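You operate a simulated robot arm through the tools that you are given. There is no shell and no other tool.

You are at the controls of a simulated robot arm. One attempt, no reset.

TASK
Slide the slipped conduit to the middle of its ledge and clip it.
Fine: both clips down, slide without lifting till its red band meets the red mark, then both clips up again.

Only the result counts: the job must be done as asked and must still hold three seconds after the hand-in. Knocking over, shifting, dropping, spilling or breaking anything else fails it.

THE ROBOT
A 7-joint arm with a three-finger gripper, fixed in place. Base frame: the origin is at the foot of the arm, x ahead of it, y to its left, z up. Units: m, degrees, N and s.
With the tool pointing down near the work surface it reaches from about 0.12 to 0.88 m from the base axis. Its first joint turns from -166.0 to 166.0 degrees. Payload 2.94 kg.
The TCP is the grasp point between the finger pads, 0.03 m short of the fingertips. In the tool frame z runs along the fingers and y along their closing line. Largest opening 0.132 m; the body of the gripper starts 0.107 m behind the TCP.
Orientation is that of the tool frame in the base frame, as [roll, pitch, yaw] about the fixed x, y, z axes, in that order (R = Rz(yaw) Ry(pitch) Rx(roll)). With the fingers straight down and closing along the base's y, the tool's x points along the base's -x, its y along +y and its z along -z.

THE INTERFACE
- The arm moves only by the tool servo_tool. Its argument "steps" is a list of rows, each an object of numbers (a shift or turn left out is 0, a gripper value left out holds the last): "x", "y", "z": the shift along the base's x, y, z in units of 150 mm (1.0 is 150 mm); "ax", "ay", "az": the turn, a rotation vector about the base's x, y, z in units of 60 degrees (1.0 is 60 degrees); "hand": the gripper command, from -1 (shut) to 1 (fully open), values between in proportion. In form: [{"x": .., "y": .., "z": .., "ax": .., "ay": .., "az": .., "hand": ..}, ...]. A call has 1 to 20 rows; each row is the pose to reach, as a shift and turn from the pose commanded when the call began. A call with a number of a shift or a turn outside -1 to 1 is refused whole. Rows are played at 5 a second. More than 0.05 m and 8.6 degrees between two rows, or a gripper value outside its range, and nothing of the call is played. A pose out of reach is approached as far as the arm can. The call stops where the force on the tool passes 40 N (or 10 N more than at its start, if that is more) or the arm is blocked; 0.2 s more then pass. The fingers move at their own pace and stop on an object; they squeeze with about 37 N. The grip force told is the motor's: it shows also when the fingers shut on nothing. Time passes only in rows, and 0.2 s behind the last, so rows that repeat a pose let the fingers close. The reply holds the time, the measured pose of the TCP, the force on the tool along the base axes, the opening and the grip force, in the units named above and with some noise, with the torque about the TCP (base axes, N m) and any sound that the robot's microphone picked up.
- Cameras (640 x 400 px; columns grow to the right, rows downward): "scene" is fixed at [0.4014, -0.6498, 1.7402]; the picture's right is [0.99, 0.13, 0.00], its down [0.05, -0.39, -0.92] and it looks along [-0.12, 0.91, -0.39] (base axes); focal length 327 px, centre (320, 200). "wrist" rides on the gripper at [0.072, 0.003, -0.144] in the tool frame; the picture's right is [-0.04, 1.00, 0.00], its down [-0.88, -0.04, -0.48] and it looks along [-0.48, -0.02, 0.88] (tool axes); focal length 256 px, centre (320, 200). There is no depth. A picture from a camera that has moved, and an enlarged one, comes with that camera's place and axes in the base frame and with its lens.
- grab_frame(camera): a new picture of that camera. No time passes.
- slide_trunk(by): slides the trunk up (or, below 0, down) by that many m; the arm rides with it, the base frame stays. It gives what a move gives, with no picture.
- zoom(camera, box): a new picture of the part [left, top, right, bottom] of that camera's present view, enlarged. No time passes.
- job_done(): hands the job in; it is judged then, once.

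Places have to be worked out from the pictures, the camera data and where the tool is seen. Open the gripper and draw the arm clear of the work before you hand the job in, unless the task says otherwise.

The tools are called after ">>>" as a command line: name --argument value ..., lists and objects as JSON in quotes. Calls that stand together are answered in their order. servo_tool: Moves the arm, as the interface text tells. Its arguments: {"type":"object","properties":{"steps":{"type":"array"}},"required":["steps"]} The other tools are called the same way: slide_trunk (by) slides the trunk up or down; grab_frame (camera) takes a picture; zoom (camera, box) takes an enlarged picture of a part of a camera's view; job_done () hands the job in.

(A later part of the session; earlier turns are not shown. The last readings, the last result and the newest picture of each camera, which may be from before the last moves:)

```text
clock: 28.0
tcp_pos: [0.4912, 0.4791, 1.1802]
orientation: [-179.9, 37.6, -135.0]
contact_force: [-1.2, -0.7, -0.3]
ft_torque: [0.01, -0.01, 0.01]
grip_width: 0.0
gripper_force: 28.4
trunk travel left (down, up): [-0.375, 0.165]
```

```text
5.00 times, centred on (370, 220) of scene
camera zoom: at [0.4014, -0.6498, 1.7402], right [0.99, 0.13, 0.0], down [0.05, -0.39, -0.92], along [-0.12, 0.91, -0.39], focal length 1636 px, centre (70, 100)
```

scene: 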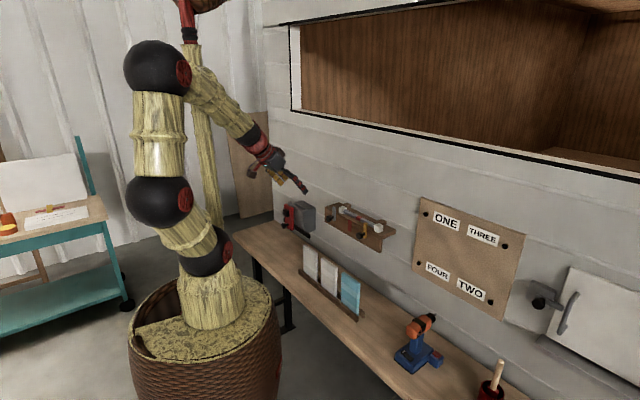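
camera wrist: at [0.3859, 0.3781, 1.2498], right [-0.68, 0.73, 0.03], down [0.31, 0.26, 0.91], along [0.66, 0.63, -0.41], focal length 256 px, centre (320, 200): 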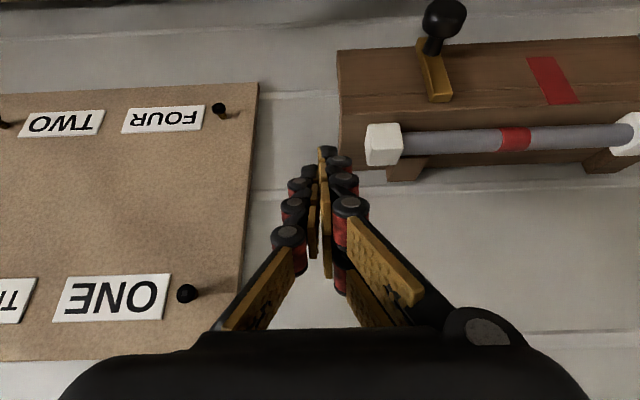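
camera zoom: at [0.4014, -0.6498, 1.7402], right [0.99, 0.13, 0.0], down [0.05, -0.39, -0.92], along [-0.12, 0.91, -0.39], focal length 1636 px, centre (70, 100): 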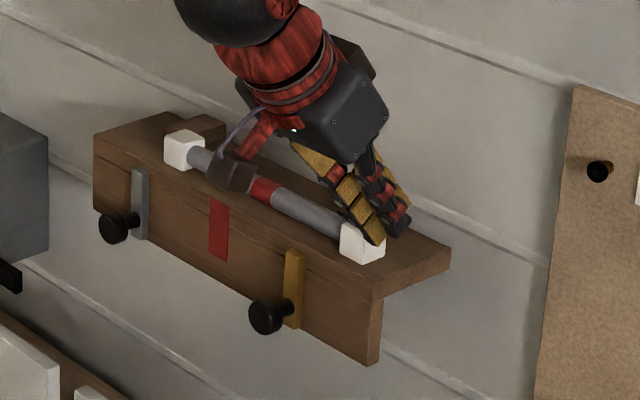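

Clearance to the block is about 2 cm sideways. I lower the closed fingertips to just above the ledge level beside the block.

>>> servo_tool --steps '[{"x": 0.034, "y": 0.034, "z": -0.067, "hand": -1}, {"x": 0.068, "y": 0.068, "z": -0.134, "hand": -1}, {"x": 0.101, "y": 0.101, "z": -0.202, "hand": -1}, {"x": 0.135, "y": 0.135, "z": -0.269, "hand": -1}, {"x": 0.135, "y": 0.135, "z": -0.269, "hand": -1}]'

>>> grab_frame --camera "wrist"

>>> zoom --camera "wrist" --box '[270, 90, 470, 215]'

>>> zoom --camera "scene" --box '[350, 200, 410, 248]'

```text
clock: 29.2
tcp_pos: [0.512, 0.4978, 1.1389]
orientation: [-179.9, 37.5, -134.9]
contact_force: [0.1, -0.1, 0.4]
ft_torque: [0.0, 0.01, 0.0]
grip_width: 0.0002
gripper_force: 28.5
trunk travel left (down, up): [-0.375, 0.165]
```

```text
taken
camera wrist: at [0.4067, 0.3969, 1.2086], right [-0.68, 0.73, 0.03], down [0.31, 0.26, 0.91], along [0.66, 0.63, -0.41], focal length 256 px, centre (320, 200)
```

wrist: 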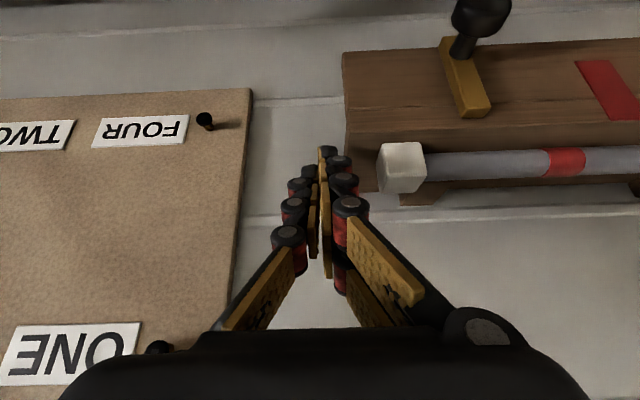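

```text
3.20 times, centred on (370, 152) of wrist
camera zoom: at [0.4067, 0.3969, 1.2086], right [-0.68, 0.73, 0.03], down [0.31, 0.26, 0.91], along [0.66, 0.63, -0.41], focal length 819 px, centre (160, 352)
```

zoom: 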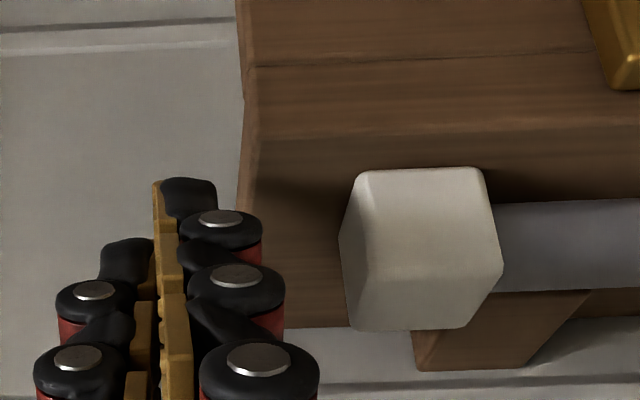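

```text
8.33 times, centred on (380, 224) of scene
camera zoom: at [0.4014, -0.6498, 1.7402], right [0.99, 0.13, 0.0], down [0.05, -0.39, -0.92], along [-0.12, 0.91, -0.39], focal length 2726 px, centre (-180, 0)
```

zoom: 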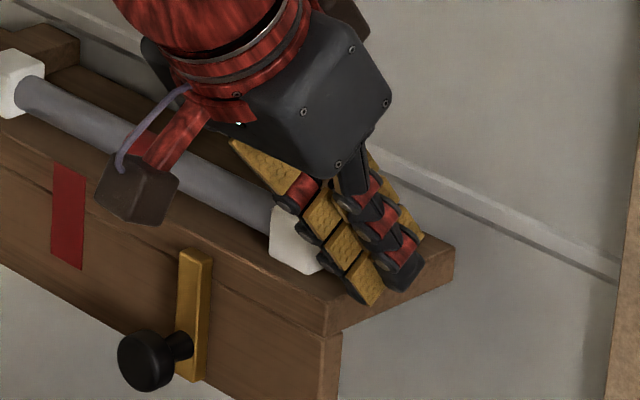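

The fingertips stand beside the block at ledge height. I slide slowly left 20 mm, watching for first contact.

>>> servo_tool --steps '[{"x": -0.0236, "y": 0.0236, "hand": -1}, {"x": -0.0471, "y": 0.0471, "hand": -1}, {"x": -0.0707, "y": 0.0707, "hand": -1}, {"x": -0.0943, "y": 0.0943, "hand": -1}, {"x": -0.0943, "y": 0.0943, "hand": -1}]'

>>> zoom --camera "wrist" --box '[270, 90, 470, 215]'

```text
clock: 30.4
tcp_pos: [0.4965, 0.5113, 1.1397]
orientation: [180.0, 37.5, -135.0]
contact_force: [0.2, 1.0, -0.5]
ft_torque: [0.01, 0.0, -0.04]
grip_width: 0.0
gripper_force: 28.4
trunk travel left (down, up): [-0.375, 0.165]
```

```text
3.20 times, centred on (370, 152) of wrist
camera zoom: at [0.3916, 0.4116, 1.2089], right [-0.68, 0.73, 0.03], down [0.32, 0.26, 0.91], along [0.66, 0.63, -0.41], focal length 819 px, centre (160, 352)
```

zoom: 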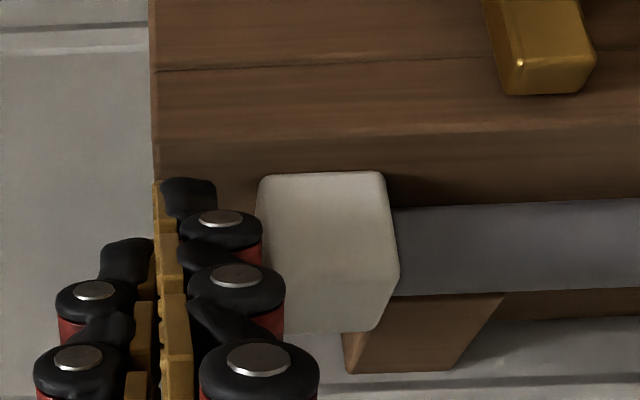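

Nothing touched yet. I continue 12 mm in 3 mm rows to find the contact.

>>> servo_tool --steps '[{"x": -0.0141, "y": 0.0141, "hand": -1}, {"x": -0.0283, "y": 0.0283, "hand": -1}, {"x": -0.0424, "y": 0.0424, "hand": -1}, {"x": -0.0566, "y": 0.0566, "hand": -1}, {"x": -0.0566, "y": 0.0566, "hand": -1}]'

>>> zoom --camera "wrist" --box '[270, 90, 470, 215]'

>>> zoom --camera "scene" --box '[320, 190, 410, 250]'

```text
clock: 31.6
tcp_pos: [0.4891, 0.5211, 1.1388]
orientation: [179.9, 37.5, -135.0]
contact_force: [-0.1, -0.5, 0.0]
ft_torque: [0.05, 0.02, -0.01]
grip_width: 0.0001
gripper_force: 28.4
trunk travel left (down, up): [-0.375, 0.165]
```

```text
3.20 times, centred on (370, 152) of wrist
camera zoom: at [0.3839, 0.4196, 1.2093], right [-0.68, 0.73, 0.03], down [0.32, 0.26, 0.91], along [0.66, 0.63, -0.41], focal length 819 px, centre (160, 352)
```

zoom: 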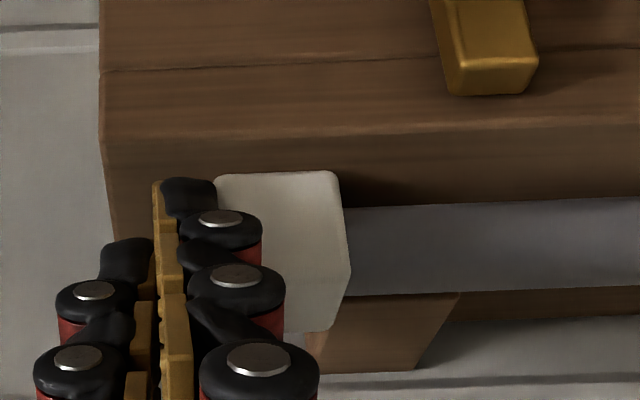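

```text
6.67 times, centred on (365, 220) of scene
camera zoom: at [0.4014, -0.6498, 1.7402], right [0.99, 0.13, 0.0], down [0.05, -0.39, -0.92], along [-0.12, 0.91, -0.39], focal length 2181 px, centre (20, 67)
```

zoom: 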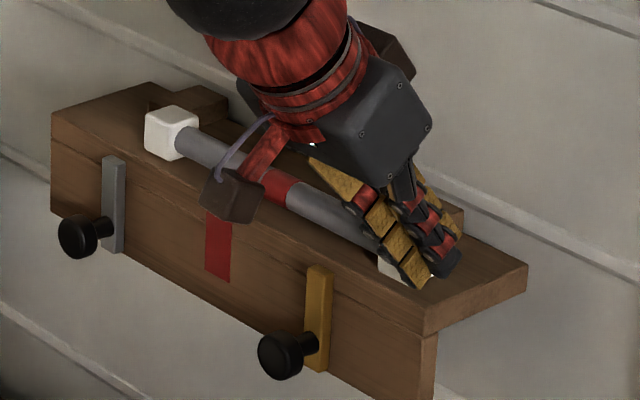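

The fingertip is right at the block face now. I push another 20 mm slowly and then measure how far the band has come.

>>> servo_tool --steps '[{"x": -0.0189, "y": 0.0189, "hand": -1}, {"x": -0.0377, "y": 0.0377, "hand": -1}, {"x": -0.0566, "y": 0.0566, "hand": -1}, {"x": -0.0754, "y": 0.0754, "hand": -1}, {"x": -0.0943, "y": 0.0943, "hand": -1}, {"x": -0.0943, "y": 0.0943, "hand": -1}]'

>>> grab_frame --camera "wrist"

>>> zoom --camera "wrist" --box '[320, 80, 560, 230]'

>>> zoom --camera "scene" --box '[310, 190, 400, 250]'

```text
clock: 33.0
tcp_pos: [0.4741, 0.5349, 1.1392]
orientation: [-180.0, 37.5, -135.0]
contact_force: [-0.6, -0.5, -0.4]
ft_torque: [-0.01, 0.02, 0.02]
grip_width: 0.0
gripper_force: 28.5
trunk travel left (down, up): [-0.375, 0.165]
```

```text
taken
camera wrist: at [0.3693, 0.4342, 1.2091], right [-0.68, 0.73, 0.03], down [0.32, 0.26, 0.91], along [0.66, 0.63, -0.41], focal length 256 px, centre (320, 200)
```

wrist: 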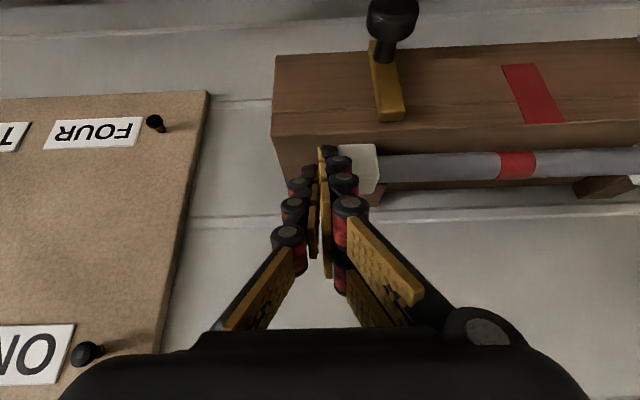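

```text
2.67 times, centred on (440, 155) of wrist
camera zoom: at [0.3693, 0.4342, 1.2091], right [-0.68, 0.73, 0.03], down [0.32, 0.26, 0.91], along [0.66, 0.63, -0.41], focal length 683 px, centre (0, 320)
```

zoom: 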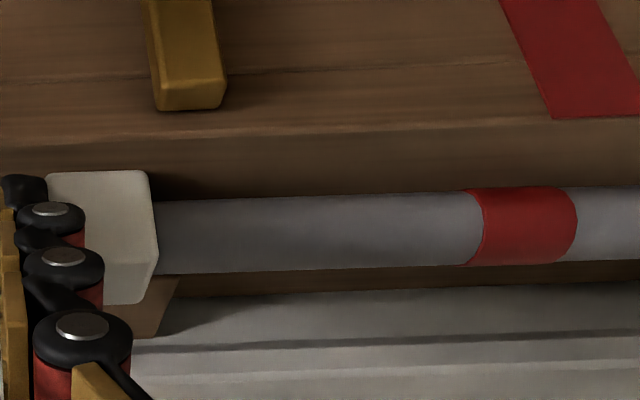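

```text
6.67 times, centred on (355, 220) of scene
camera zoom: at [0.4014, -0.6498, 1.7402], right [0.99, 0.13, 0.0], down [0.05, -0.39, -0.92], along [-0.12, 0.91, -0.39], focal length 2181 px, centre (87, 67)
```

zoom: 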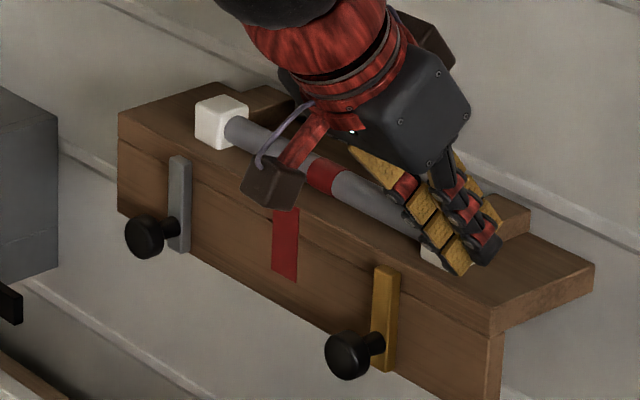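

The conduit follows smoothly; I estimate the band is still about 12 mm short of the mark. I push another 10 mm, then back off for a centred measurement.

>>> servo_tool --steps '[{"x": -0.0118, "y": 0.0118, "hand": -1}, {"x": -0.0236, "y": 0.0236, "hand": -1}, {"x": -0.0354, "y": 0.0354, "hand": -1}, {"x": -0.0471, "y": 0.0471, "hand": -1}, {"x": -0.0471, "y": 0.0471, "hand": -1}]'

>>> zoom --camera "scene" --box '[310, 190, 400, 250]'

>>> grab_frame --camera "wrist"

```text
clock: 34.2
tcp_pos: [0.4682, 0.5411, 1.1387]
orientation: [-180.0, 37.5, -134.9]
contact_force: [0.0, 0.6, -0.2]
ft_torque: [0.01, 0.0, 0.0]
grip_width: 0.0
gripper_force: 28.4
trunk travel left (down, up): [-0.375, 0.165]
```

```text
6.67 times, centred on (355, 220) of scene
camera zoom: at [0.4014, -0.6498, 1.7402], right [0.99, 0.13, 0.0], down [0.05, -0.39, -0.92], along [-0.12, 0.91, -0.39], focal length 2181 px, centre (87, 67)
```

zoom: 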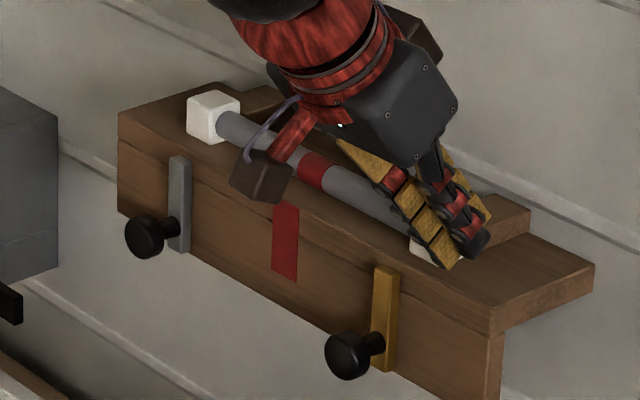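

```text
taken
camera wrist: at [0.3624, 0.4411, 1.2094], right [-0.68, 0.73, 0.03], down [0.32, 0.26, 0.91], along [0.66, 0.63, -0.41], focal length 256 px, centre (320, 200)
```

wrist: 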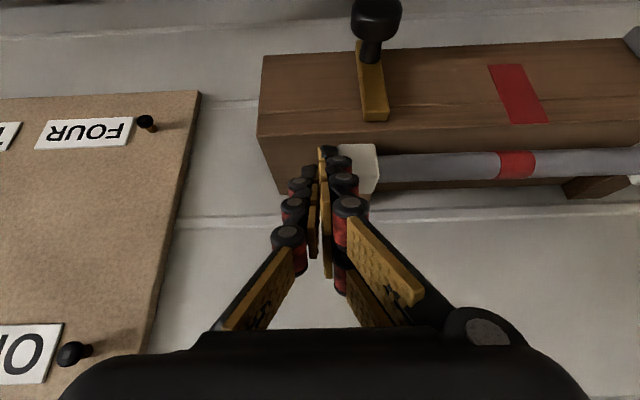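

The conduit is still tracking. I back the fingers off the block, lift out along the tool axis and go to the middle for a centred measurement of band versus mark.

>>> servo_tool --steps '[{"x": 0.0283, "y": -0.0283, "hand": -1}, {"x": 0.0566, "y": -0.0566, "hand": -1}, {"x": -0.044, "y": -0.157, "z": 0.185, "hand": -1}, {"x": -0.144, "y": -0.257, "z": 0.37, "hand": -1}, {"x": -0.35, "y": -0.45, "z": 0.47, "hand": -1}, {"x": -0.556, "y": -0.669, "z": 0.57, "hand": -1}, {"x": -0.6, "y": -0.6, "z": 0.57, "hand": -1}]'

>>> servo_tool --steps '[{"x": -0.2, "y": 0.2, "hand": -1}, {"x": -0.4, "y": 0.4, "hand": -1}, {"x": -0.65, "y": 0.65, "hand": -1}, {"x": -0.65, "y": 0.65, "hand": -1}]'

>>> grab_frame --camera "wrist"

>>> zoom --camera "scene" --box '[310, 190, 400, 250]'

```text
clock: 35.8
tcp_pos: [0.3767, 0.4508, 1.2257]
orientation: [179.9, 37.4, -135.0]
contact_force: [0.2, -0.5, -0.2]
ft_torque: [-0.02, 0.03, 0.0]
grip_width: 0.0001
gripper_force: 28.4
trunk travel left (down, up): [-0.375, 0.165]
```

```text
refused: row 3 steps farther than a row can; nothing moved
```

```text
taken
camera wrist: at [0.271, 0.351, 1.2947], right [-0.68, 0.73, 0.03], down [0.32, 0.26, 0.91], along [0.66, 0.63, -0.41], focal length 256 px, centre (320, 200)
```

wrist: 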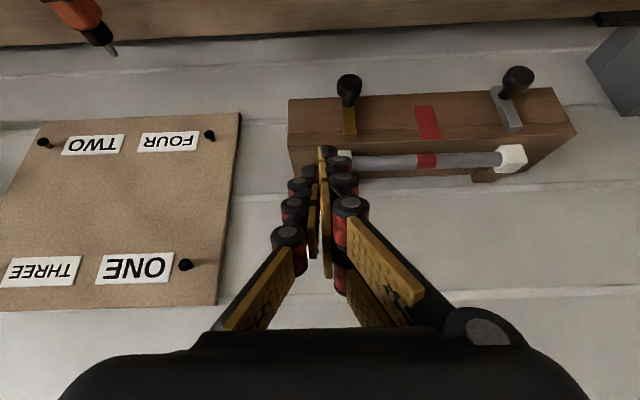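

```text
6.67 times, centred on (355, 220) of scene
camera zoom: at [0.4014, -0.6498, 1.7402], right [0.99, 0.13, 0.0], down [0.05, -0.39, -0.92], along [-0.12, 0.91, -0.39], focal length 2181 px, centre (87, 67)
```

zoom: 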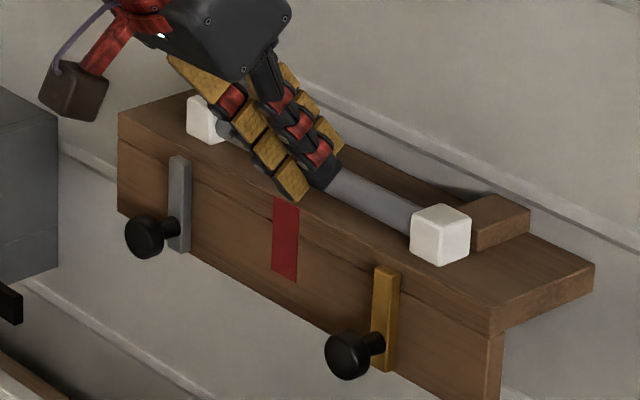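

The row step was slightly too large; I repeat it in smaller steps, opening the gripper on the way so the middle of the view is clear.

>>> servo_tool --steps '[{"x": -0.163, "y": 0.163, "hand": 0.1}, {"x": -0.325, "y": 0.325, "hand": 0.1}, {"x": -0.488, "y": 0.488, "hand": 0.1}, {"x": -0.65, "y": 0.65, "hand": 0.1}, {"x": -0.65, "y": 0.65, "hand": 0.1}]'

>>> grab_frame --camera "wrist"

>>> zoom --camera "wrist" --box '[240, 100, 400, 200]'

>>> zoom --camera "scene" --box '[310, 190, 400, 250]'

```text
clock: 37.0
tcp_pos: [0.278, 0.5474, 1.2239]
orientation: [-180.0, 37.5, -134.9]
contact_force: [-1.0, 0.3, 0.1]
ft_torque: [-0.01, 0.01, 0.04]
grip_width: 0.0728
gripper_force: 0.1
trunk travel left (down, up): [-0.375, 0.165]
```

```text
taken
camera wrist: at [0.1727, 0.4477, 1.2938], right [-0.68, 0.73, 0.03], down [0.31, 0.26, 0.91], along [0.66, 0.63, -0.41], focal length 256 px, centre (320, 200)
```

wrist: 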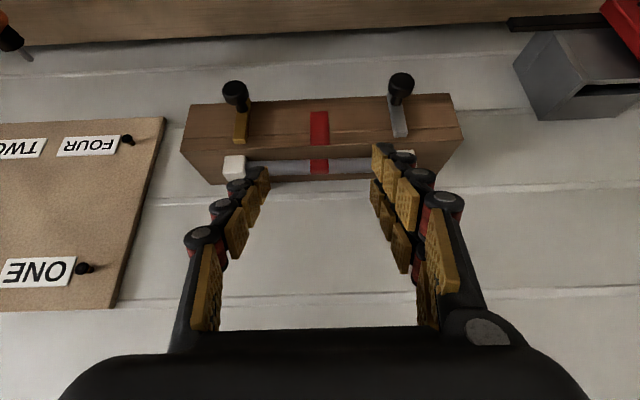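

```text
4.00 times, centred on (320, 150) of wrist
camera zoom: at [0.1727, 0.4477, 1.2938], right [-0.68, 0.73, 0.03], down [0.31, 0.26, 0.91], along [0.66, 0.63, -0.41], focal length 1024 px, centre (320, 400)
```

zoom: 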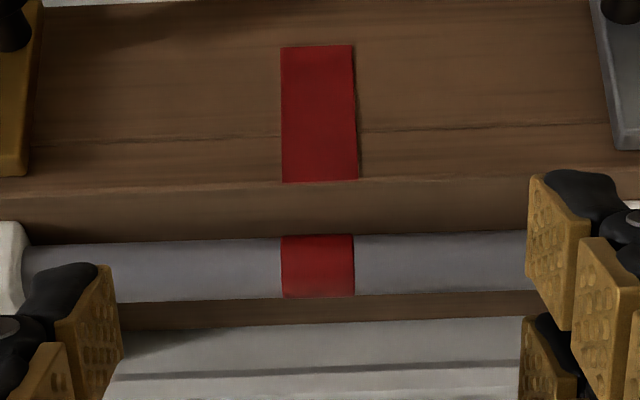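

```text
6.67 times, centred on (355, 220) of scene
camera zoom: at [0.4014, -0.6498, 1.7402], right [0.99, 0.13, 0.0], down [0.05, -0.39, -0.92], along [-0.12, 0.91, -0.39], focal length 2181 px, centre (87, 67)
```

zoom: 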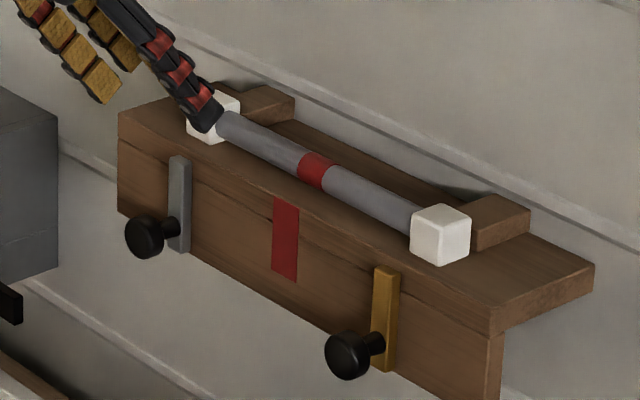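

Centred view: mark at w≈0.1908, band at w≈0.1886, so the band is about 2 mm short. I return along the same path beside the right block and push those last 2 mm.

>>> servo_tool --steps '[{"x": 0.177, "y": -0.177, "hand": -1}, {"x": 0.354, "y": -0.354, "hand": -1}, {"x": 0.53, "y": -0.53, "hand": -1}, {"x": 0.7066, "y": -0.7066, "hand": -1}, {"x": 0.7066, "y": -0.7066, "hand": -1}]'

>>> servo_tool --steps '[{"x": 0.1, "y": 0.1, "z": -0.05, "hand": -1}, {"x": 0.2, "y": 0.2, "z": -0.1, "hand": -1}, {"x": 0.3, "y": 0.3, "z": -0.15, "hand": -1}, {"x": 0.4, "y": 0.4, "z": -0.2, "hand": -1}, {"x": 0.45, "y": 0.45, "z": -0.2925, "hand": -1}, {"x": 0.5, "y": 0.5, "z": -0.385, "hand": -1}, {"x": 0.55, "y": 0.55, "z": -0.4775, "hand": -1}, {"x": 0.6, "y": 0.6, "z": -0.57, "hand": -1}, {"x": 0.6, "y": 0.6, "z": -0.57, "hand": -1}]'

>>> zoom --camera "wrist" --box '[270, 90, 470, 215]'

```text
clock: 38.2
tcp_pos: [0.384, 0.4448, 1.2257]
orientation: [180.0, 37.6, -134.9]
contact_force: [-0.2, -0.5, 0.0]
ft_torque: [-0.02, -0.02, -0.01]
grip_width: 0.0
gripper_force: 11.4
trunk travel left (down, up): [-0.375, 0.165]
```

```text
clock: 40.2
tcp_pos: [0.4768, 0.5334, 1.1379]
orientation: [-179.9, 37.5, -134.9]
contact_force: [-0.1, 0.1, 0.4]
ft_torque: [0.05, 0.0, -0.01]
grip_width: 0.0002
gripper_force: 28.9
trunk travel left (down, up): [-0.375, 0.165]
```

```text
3.20 times, centred on (370, 152) of wrist
camera zoom: at [0.3705, 0.4332, 1.2088], right [-0.68, 0.73, 0.03], down [0.31, 0.26, 0.91], along [0.66, 0.63, -0.41], focal length 819 px, centre (160, 352)
```

zoom: 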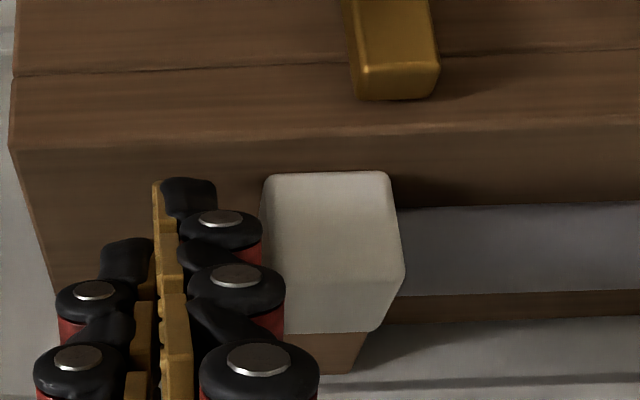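

The fingertips are back beside the block with the expected 12 mm gap. Now I do the final push: 12 mm gap plus 2.3 mm, slowly.

>>> servo_tool --steps '[{"x": -0.0141, "y": 0.0141, "hand": -1}, {"x": -0.0283, "y": 0.0283, "hand": -1}, {"x": -0.0424, "y": 0.0424, "hand": -1}, {"x": -0.0525, "y": 0.0525, "hand": -1}, {"x": -0.06, "y": 0.06, "hand": -1}, {"x": -0.0674, "y": 0.0674, "hand": -1}, {"x": -0.0674, "y": 0.0674, "hand": -1}]'

>>> servo_tool --steps '[{"x": 0.0283, "y": -0.0283, "hand": -1}, {"x": 0.0566, "y": -0.0566, "hand": -1}, {"x": -0.044, "y": -0.157, "z": 0.185, "hand": -1}, {"x": -0.144, "y": -0.257, "z": 0.37, "hand": -1}, {"x": -0.35, "y": -0.45, "z": 0.47, "hand": -1}, {"x": -0.556, "y": -0.669, "z": 0.57, "hand": -1}, {"x": -0.6, "y": -0.6, "z": 0.57, "hand": -1}]'

>>> servo_tool --steps '[{"x": -0.163, "y": 0.163, "hand": 0.1}, {"x": -0.325, "y": 0.325, "hand": 0.1}, {"x": -0.488, "y": 0.488, "hand": 0.1}, {"x": -0.65, "y": 0.65, "hand": 0.1}, {"x": -0.65, "y": 0.65, "hand": 0.1}]'

>>> zoom --camera "wrist" --box '[240, 100, 400, 200]'

>>> zoom --camera "scene" --box '[310, 190, 400, 250]'

```text
clock: 41.8
tcp_pos: [0.4663, 0.5447, 1.1377]
orientation: [-179.9, 37.4, -135.0]
contact_force: [0.9, 0.1, 1.0]
ft_torque: [-0.03, -0.01, 0.0]
grip_width: 0.0001
gripper_force: 28.5
trunk travel left (down, up): [-0.375, 0.165]
```

```text
clock: 43.4
tcp_pos: [0.3768, 0.4551, 1.2227]
orientation: [180.0, 37.5, -134.9]
contact_force: [-0.1, -0.2, -0.2]
ft_torque: [0.01, -0.01, 0.01]
grip_width: 0.0
gripper_force: 28.8
trunk travel left (down, up): [-0.375, 0.165]
```

```text
clock: 44.6
tcp_pos: [0.2789, 0.5507, 1.2237]
orientation: [180.0, 37.5, -135.1]
contact_force: [0.2, -0.1, 0.8]
ft_torque: [-0.01, 0.0, 0.0]
grip_width: 0.0726
gripper_force: 0.0
trunk travel left (down, up): [-0.375, 0.165]
```

```text
4.00 times, centred on (320, 150) of wrist
camera zoom: at [0.1736, 0.4502, 1.2948], right [-0.68, 0.73, 0.03], down [0.32, 0.26, 0.91], along [0.66, 0.63, -0.41], focal length 1024 px, centre (320, 400)
```

zoom: 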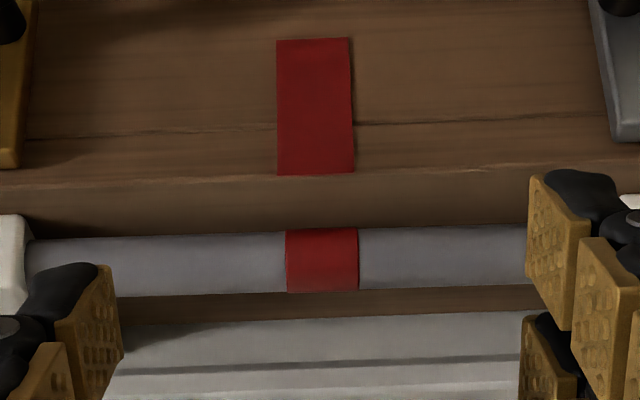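

```text
6.67 times, centred on (355, 220) of scene
camera zoom: at [0.4014, -0.6498, 1.7402], right [0.99, 0.13, 0.0], down [0.05, -0.39, -0.92], along [-0.12, 0.91, -0.39], focal length 2181 px, centre (87, 67)
```

zoom: 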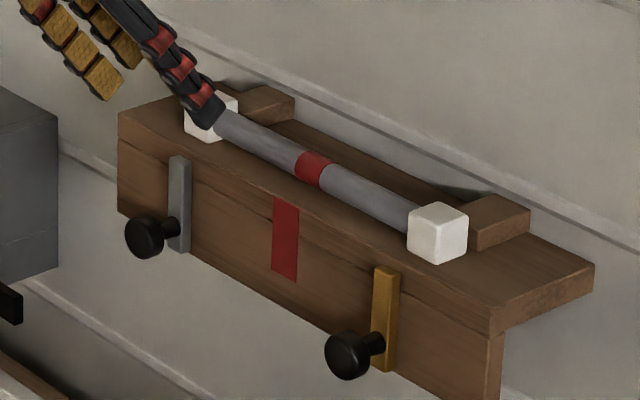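

The band is now within about 1 mm of the mark. Before raising the clips I open the fingers fully to see whether the conduit stayed straight and both ends are clear of the clips.

>>> servo_tool --steps '[{"x": -0.08, "y": -0.08, "z": 0.2, "hand": 1}, {"x": -0.16, "y": -0.16, "z": 0.4, "hand": 1}, {"x": -0.16, "y": -0.16, "z": 0.6, "hand": 1}, {"x": -0.16, "y": -0.16, "z": 0.6, "hand": 1}]'

>>> grab_frame --camera "wrist"

>>> zoom --camera "wrist" --box '[200, 60, 440, 210]'

```text
clock: 45.6
tcp_pos: [0.2543, 0.5284, 1.3129]
orientation: [180.0, 37.5, -134.9]
contact_force: [-1.0, -0.3, -0.4]
ft_torque: [-0.01, 0.0, -0.01]
grip_width: 0.1321
gripper_force: 0.1
trunk travel left (down, up): [-0.375, 0.165]
```

```text
taken
camera wrist: at [0.149, 0.4281, 1.3841], right [-0.68, 0.73, 0.03], down [0.32, 0.26, 0.91], along [0.66, 0.63, -0.41], focal length 256 px, centre (320, 200)
```

wrist: 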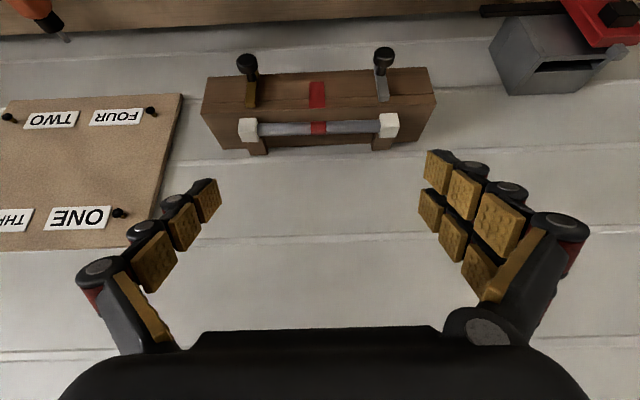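

```text
2.67 times, centred on (320, 135) of wrist
camera zoom: at [0.149, 0.4281, 1.3841], right [-0.68, 0.73, 0.03], down [0.32, 0.26, 0.91], along [0.66, 0.63, -0.41], focal length 683 px, centre (320, 373)
```

zoom: 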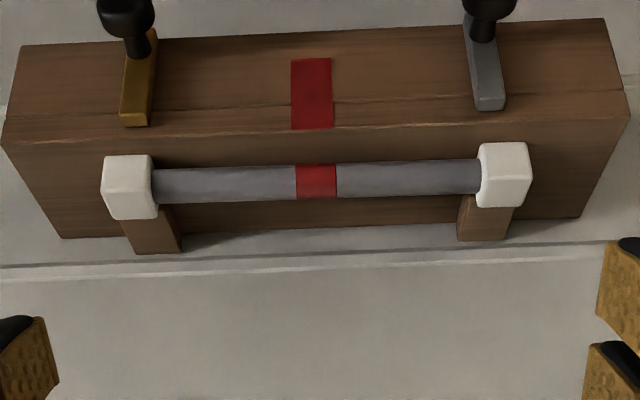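

The conduit lies straight (under 1° of yaw) with both end blocks in place before the posts. Now I go back to the grey clip to raise it, partly closing the gripper.

>>> servo_tool --steps '[{"x": -0.062, "y": 0.119, "z": -0.2, "hand": 0.1}, {"x": -0.124, "y": 0.238, "z": -0.4, "hand": 0.1}, {"x": -0.187, "y": 0.356, "z": -0.6, "hand": 0.1}, {"x": -0.249, "y": 0.475, "z": -0.8, "hand": 0.1}, {"x": -0.311, "y": 0.594, "z": -1.0, "hand": 0.1}, {"x": -0.311, "y": 0.594, "z": -1.0, "hand": 0.1}]'

>>> grab_frame --camera "wrist"

```text
clock: 47.0
tcp_pos: [0.2092, 0.6166, 1.1623]
orientation: [179.9, 37.6, -135.0]
contact_force: [0.0, 0.4, -1.1]
ft_torque: [0.01, -0.02, 0.0]
grip_width: 0.0725
gripper_force: 0.1
trunk travel left (down, up): [-0.375, 0.165]
```

```text
taken
camera wrist: at [0.1033, 0.5165, 1.2327], right [-0.68, 0.73, 0.03], down [0.32, 0.26, 0.91], along [0.66, 0.63, -0.41], focal length 256 px, centre (320, 200)
```

wrist: 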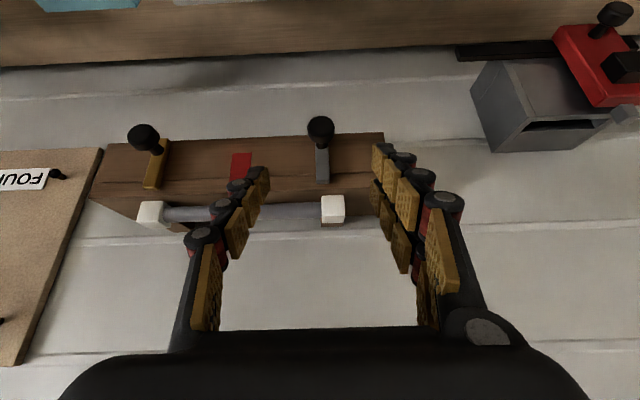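

The grey knob is again centred at column 320. I go in along the tool axis to the same grip pose as when I left it (z≈1.054).

>>> servo_tool --steps '[{"x": 0.074, "y": 0.077, "z": -0.145, "hand": 0.1}, {"x": 0.149, "y": 0.154, "z": -0.29, "hand": 0.1}, {"x": 0.223, "y": 0.232, "z": -0.434, "hand": 0.1}, {"x": 0.298, "y": 0.309, "z": -0.579, "hand": 0.1}, {"x": 0.372, "y": 0.386, "z": -0.724, "hand": 0.1}, {"x": 0.372, "y": 0.386, "z": -0.724, "hand": 0.1}]'

>>> zoom --camera "wrist" --box '[220, 110, 420, 235]'

```text
clock: 48.4
tcp_pos: [0.2636, 0.673, 1.0558]
orientation: [-179.9, 37.5, -134.9]
contact_force: [0.1, -1.0, -0.7]
ft_torque: [0.02, 0.01, 0.02]
grip_width: 0.0726
gripper_force: 0.1
trunk travel left (down, up): [-0.375, 0.165]
```

```text
3.20 times, centred on (320, 172) of wrist
camera zoom: at [0.1582, 0.5735, 1.1256], right [-0.68, 0.73, 0.03], down [0.31, 0.26, 0.91], along [0.66, 0.63, -0.41], focal length 819 px, centre (320, 288)
```

zoom: 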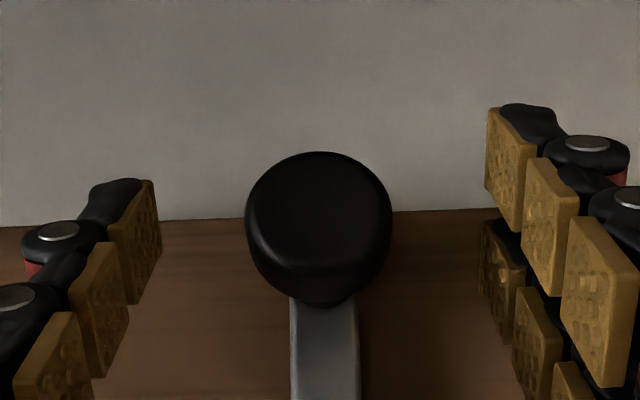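

The knob is centred. I close on it.

>>> servo_tool --steps '[{"z": -0.008, "hand": -0.3}, {"z": -0.008, "hand": -0.6}, {"z": -0.008, "hand": -1}, {"z": -0.008, "hand": -1}, {"z": -0.008, "hand": -1}, {"z": -0.008, "hand": -1}]'

```text
clock: 49.8
tcp_pos: [0.2629, 0.6737, 1.0537]
orientation: [-179.9, 37.5, -134.9]
contact_force: [-1.3, 0.5, -0.5]
ft_torque: [0.03, -0.04, 0.1]
grip_width: 0.0287
gripper_force: 40.7
trunk travel left (down, up): [-0.375, 0.165]
```

Gripped with hardly any side load. I raise the clip about 36 mm in small rows and watch for the upper stop.

>>> servo_tool --steps '[{"z": 0.026, "hand": -1}, {"z": 0.052, "hand": -1}, {"z": 0.078, "hand": -1}, {"z": 0.104, "hand": -1}, {"z": 0.13, "hand": -1}, {"z": 0.156, "hand": -1}, {"z": 0.182, "hand": -1}, {"z": 0.205, "hand": -1}, {"z": 0.222, "hand": -1}, {"z": 0.235, "hand": -1}, {"z": 0.235, "hand": -1}]'

>>> zoom --camera "scene" --box '[310, 190, 400, 250]'

>>> grab_frame --camera "wrist"

```text
clock: 52.2
tcp_pos: [0.2636, 0.6741, 1.0881]
orientation: [180.0, 37.4, -134.9]
contact_force: [0.8, 2.6, -4.2]
ft_torque: [0.11, -0.01, -0.2]
grip_width: 0.0284
gripper_force: 44.8
trunk travel left (down, up): [-0.375, 0.165]
```

```text
6.67 times, centred on (355, 220) of scene
camera zoom: at [0.4014, -0.6498, 1.7402], right [0.99, 0.13, 0.0], down [0.05, -0.39, -0.92], along [-0.12, 0.91, -0.39], focal length 2181 px, centre (87, 67)
```

zoom: 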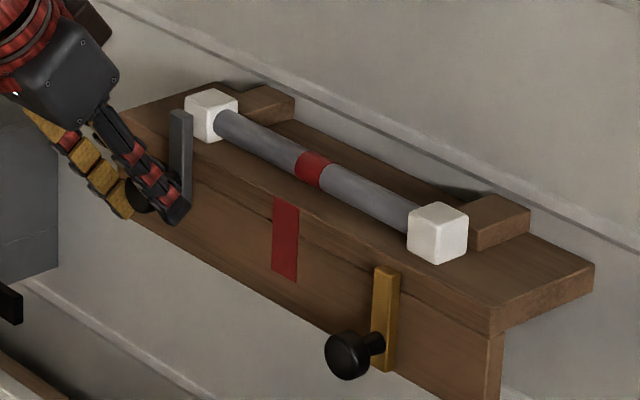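

```text
taken
camera wrist: at [0.158, 0.5733, 1.159], right [-0.68, 0.73, 0.03], down [0.31, 0.26, 0.91], along [0.66, 0.63, -0.41], focal length 256 px, centre (320, 200)
```

wrist: 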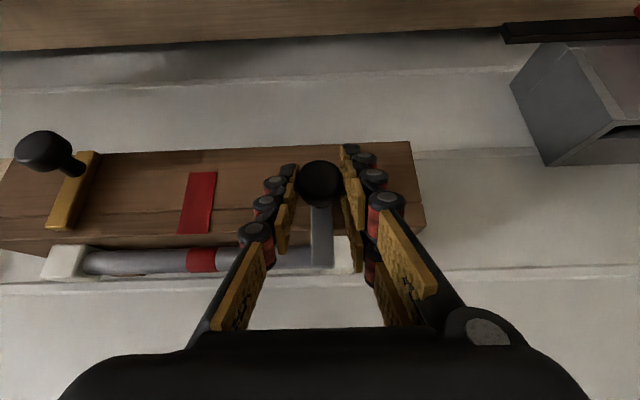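

The grey bar is up about 34 mm. I push up 3 mm more to make sure it sits at its upper stop.

>>> servo_tool --steps '[{"z": 0.01, "hand": -1}, {"z": 0.02, "hand": -1}, {"z": 0.02, "hand": -1}]'

```text
clock: 53.0
tcp_pos: [0.2636, 0.674, 1.0889]
orientation: [-179.8, 37.2, -134.7]
contact_force: [3.6, 6.8, -19.4]
ft_torque: [0.26, -0.22, 0.04]
grip_width: 0.0281
gripper_force: 45.1
trunk travel left (down, up): [-0.375, 0.165]
```

The upper stop is reached (19 N). I ease off, open, and back out.

>>> servo_tool --steps '[{"z": -0.015, "hand": -1}, {"z": -0.015, "hand": 0.1}, {"z": -0.015, "hand": 0.1}, {"z": -0.015, "hand": 0.1}, {"z": -0.015, "hand": 0.1}, {"x": -0.086, "y": -0.086, "z": 0.144, "hand": 0.1}, {"x": -0.172, "y": -0.172, "z": 0.302, "hand": 0.1}, {"x": -0.345, "y": -0.345, "z": 0.4, "hand": 0.1}, {"x": -0.5, "y": -0.5, "z": 0.5, "hand": 0.1}, {"x": -0.5, "y": -0.5, "z": 0.5, "hand": 0.1}]'

>>> grab_frame --camera "wrist"

>>> zoom --camera "scene" --box '[310, 190, 400, 250]'

```text
clock: 55.2
tcp_pos: [0.1916, 0.5958, 1.1633]
orientation: [-179.7, 37.3, -135.2]
contact_force: [0.0, 1.0, -0.1]
ft_torque: [0.01, 0.02, -0.01]
grip_width: 0.0728
gripper_force: 0.1
trunk travel left (down, up): [-0.375, 0.165]
```

```text
taken
camera wrist: at [0.0856, 0.4963, 1.2343], right [-0.68, 0.73, 0.02], down [0.32, 0.27, 0.91], along [0.66, 0.63, -0.41], focal length 256 px, centre (320, 200)
```

wrist: 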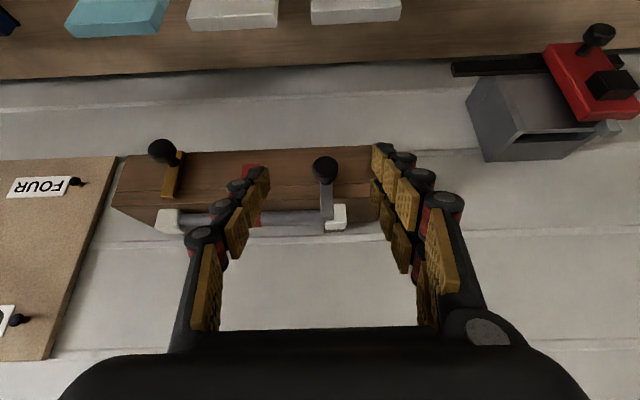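

```text
6.67 times, centred on (355, 220) of scene
camera zoom: at [0.4014, -0.6498, 1.7402], right [0.99, 0.13, 0.0], down [0.05, -0.39, -0.92], along [-0.12, 0.91, -0.39], focal length 2181 px, centre (87, 67)
```

zoom: 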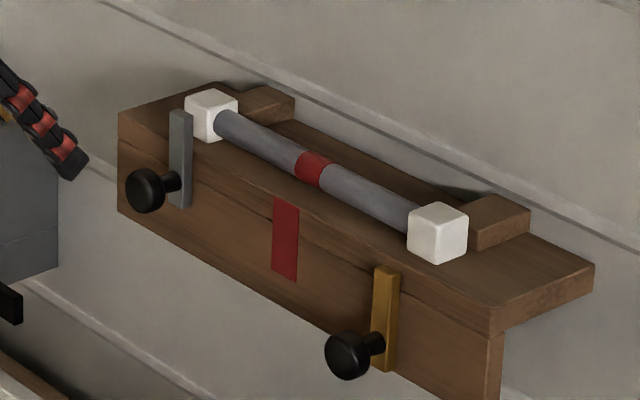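

The grey clip is up and holding, and the conduit didn't move. I travel right to the yellow clip.

>>> servo_tool --steps '[{"x": 0.16, "y": -0.16, "hand": 0.1}, {"x": 0.32, "y": -0.32, "hand": 0.1}, {"x": 0.48, "y": -0.48, "hand": 0.1}, {"x": 0.64, "y": -0.64, "hand": 0.1}, {"x": 0.8, "y": -0.8, "hand": 0.1}, {"x": 0.94, "y": -0.94, "hand": 0.1}, {"x": 0.94, "y": -0.94, "hand": 0.1}, {"x": 0.94, "y": -0.94, "hand": 0.1}]'

>>> grab_frame --camera "wrist"

```text
clock: 57.0
tcp_pos: [0.3276, 0.4585, 1.1672]
orientation: [180.0, 37.5, -135.0]
contact_force: [-0.5, 0.1, -0.2]
ft_torque: [0.04, 0.01, -0.01]
grip_width: 0.0726
gripper_force: 0.0
trunk travel left (down, up): [-0.375, 0.165]
```

```text
taken
camera wrist: at [0.2234, 0.3562, 1.2375], right [-0.68, 0.73, 0.03], down [0.32, 0.26, 0.91], along [0.66, 0.63, -0.41], focal length 256 px, centre (320, 200)
```

wrist: 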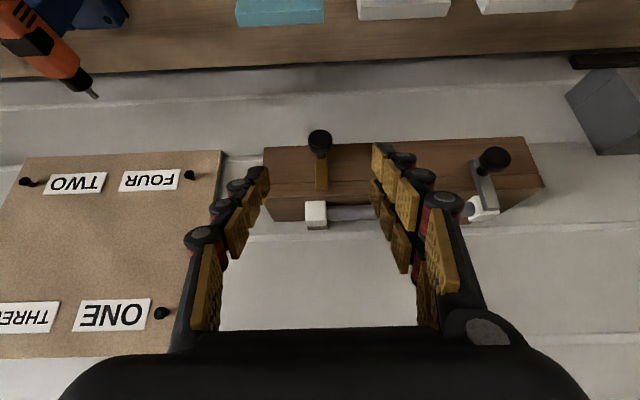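

The yellow knob is centred at column 320. I go in along the tool axis to its lowered position.

>>> servo_tool --steps '[{"x": 0.127, "y": 0.118, "z": -0.171, "hand": 0.1}, {"x": 0.254, "y": 0.236, "z": -0.341, "hand": 0.1}, {"x": 0.38, "y": 0.354, "z": -0.512, "hand": 0.1}, {"x": 0.449, "y": 0.422, "z": -0.639, "hand": 0.1}, {"x": 0.518, "y": 0.491, "z": -0.766, "hand": 0.1}, {"x": 0.518, "y": 0.491, "z": -0.766, "hand": 0.1}, {"x": 0.518, "y": 0.491, "z": -0.766, "hand": 0.1}]'

>>> zoom --camera "wrist" --box '[220, 110, 420, 235]'

```text
clock: 58.6
tcp_pos: [0.4098, 0.5293, 1.0506]
orientation: [180.0, 37.5, -135.0]
contact_force: [-0.5, -0.1, -0.4]
ft_torque: [-0.02, 0.0, -0.01]
grip_width: 0.0725
gripper_force: 0.1
trunk travel left (down, up): [-0.375, 0.165]
```

```text
3.20 times, centred on (320, 172) of wrist
camera zoom: at [0.3043, 0.4297, 1.1219], right [-0.68, 0.73, 0.03], down [0.32, 0.26, 0.91], along [0.66, 0.63, -0.41], focal length 819 px, centre (320, 288)
```

zoom: 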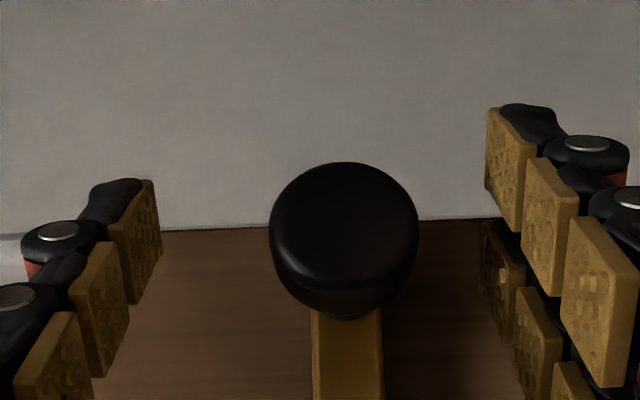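

I'm 5 mm too far right of the knob; I shift left 4.8 mm, re-check centring, then close.

>>> servo_tool --steps '[{"x": -0.0113, "y": 0.0113, "hand": 0.1}, {"x": -0.0226, "y": 0.0226, "hand": 0.1}, {"x": -0.0226, "y": 0.0226, "hand": 0.1}]'

>>> zoom --camera "wrist" --box '[220, 110, 420, 235]'

```text
clock: 59.4
tcp_pos: [0.4044, 0.5355, 1.0513]
orientation: [179.9, 37.5, -134.9]
contact_force: [-0.4, 1.1, -0.2]
ft_torque: [0.0, 0.0, -0.01]
grip_width: 0.0725
gripper_force: 0.1
trunk travel left (down, up): [-0.375, 0.165]
```

```text
3.20 times, centred on (320, 172) of wrist
camera zoom: at [0.2992, 0.4337, 1.1221], right [-0.68, 0.73, 0.03], down [0.32, 0.26, 0.91], along [0.66, 0.63, -0.41], focal length 819 px, centre (320, 288)
```

zoom: 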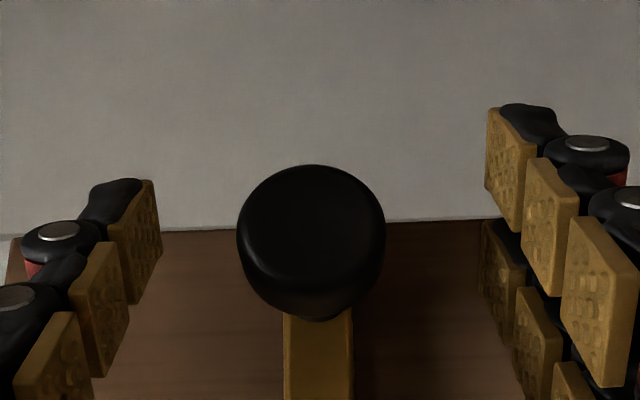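

That overshot by about 2 mm (the arm had still been settling), so I shift back 2 mm and let it settle.

>>> servo_tool --steps '[{"x": 0.009, "y": -0.009, "hand": 0.1}, {"x": 0.009, "y": -0.009, "hand": 0.1}, {"x": 0.009, "y": -0.009, "hand": 0.1}]'

>>> zoom --camera "wrist" --box '[220, 110, 420, 235]'

```text
clock: 60.2
tcp_pos: [0.4055, 0.5327, 1.0519]
orientation: [180.0, 37.5, -134.9]
contact_force: [-0.4, 0.0, -0.3]
ft_torque: [-0.02, 0.02, 0.01]
grip_width: 0.0727
gripper_force: 0.1
trunk travel left (down, up): [-0.375, 0.165]
```

```text
3.20 times, centred on (320, 172) of wrist
camera zoom: at [0.3005, 0.4326, 1.1221], right [-0.68, 0.73, 0.03], down [0.31, 0.26, 0.91], along [0.66, 0.63, -0.41], focal length 819 px, centre (320, 288)
```

zoom: 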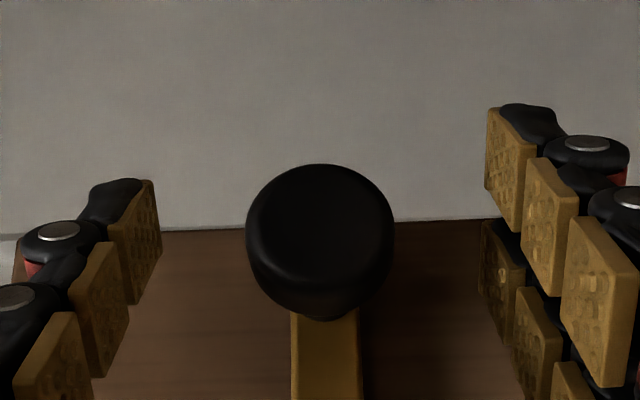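

The knob is centred now (column 320). I close on it.

>>> servo_tool --steps '[{"hand": -0.3}, {"hand": -0.6}, {"hand": -1}, {"hand": -1}, {"hand": -1}, {"hand": -1}]'

```text
clock: 61.6
tcp_pos: [0.4057, 0.5334, 1.0525]
orientation: [180.0, 37.5, -135.0]
contact_force: [-1.6, 0.5, -0.3]
ft_torque: [0.01, -0.01, 0.04]
grip_width: 0.028
gripper_force: 40.7
trunk travel left (down, up): [-0.375, 0.165]
```

Gripped with no side load. I raise the yellow clip by about 35 mm.

>>> servo_tool --steps '[{"z": 0.026, "hand": -1}, {"z": 0.052, "hand": -1}, {"z": 0.078, "hand": -1}, {"z": 0.104, "hand": -1}, {"z": 0.13, "hand": -1}, {"z": 0.156, "hand": -1}, {"z": 0.182, "hand": -1}, {"z": 0.205, "hand": -1}, {"z": 0.222, "hand": -1}, {"z": 0.235, "hand": -1}, {"z": 0.235, "hand": -1}]'

>>> zoom --camera "scene" --box '[310, 190, 400, 250]'

```text
clock: 64.0
tcp_pos: [0.4052, 0.5332, 1.0862]
orientation: [-180.0, 37.4, -135.0]
contact_force: [2.7, -2.1, -4.8]
ft_torque: [0.08, -0.1, 0.09]
grip_width: 0.0286
gripper_force: 45.4
trunk travel left (down, up): [-0.375, 0.165]
```

```text
6.67 times, centred on (355, 220) of scene
camera zoom: at [0.4014, -0.6498, 1.7402], right [0.99, 0.13, 0.0], down [0.05, -0.39, -0.92], along [-0.12, 0.91, -0.39], focal length 2181 px, centre (87, 67)
```

zoom: 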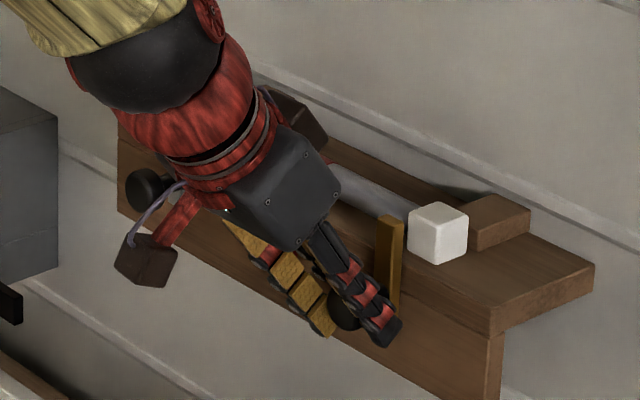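

The bar is nearly at the top; I push 3 mm more to seat it at its upper stop.

>>> servo_tool --steps '[{"z": 0.01, "hand": -1}, {"z": 0.02, "hand": -1}, {"z": 0.024, "hand": -1}, {"z": 0.024, "hand": -1}]'

```text
clock: 65.0
tcp_pos: [0.4054, 0.5324, 1.0861]
orientation: [-179.9, 37.0, -134.9]
contact_force: [1.9, 2.7, -25.8]
ft_torque: [0.0, -0.02, 0.09]
grip_width: 0.0286
gripper_force: 45.4
trunk travel left (down, up): [-0.375, 0.165]
```

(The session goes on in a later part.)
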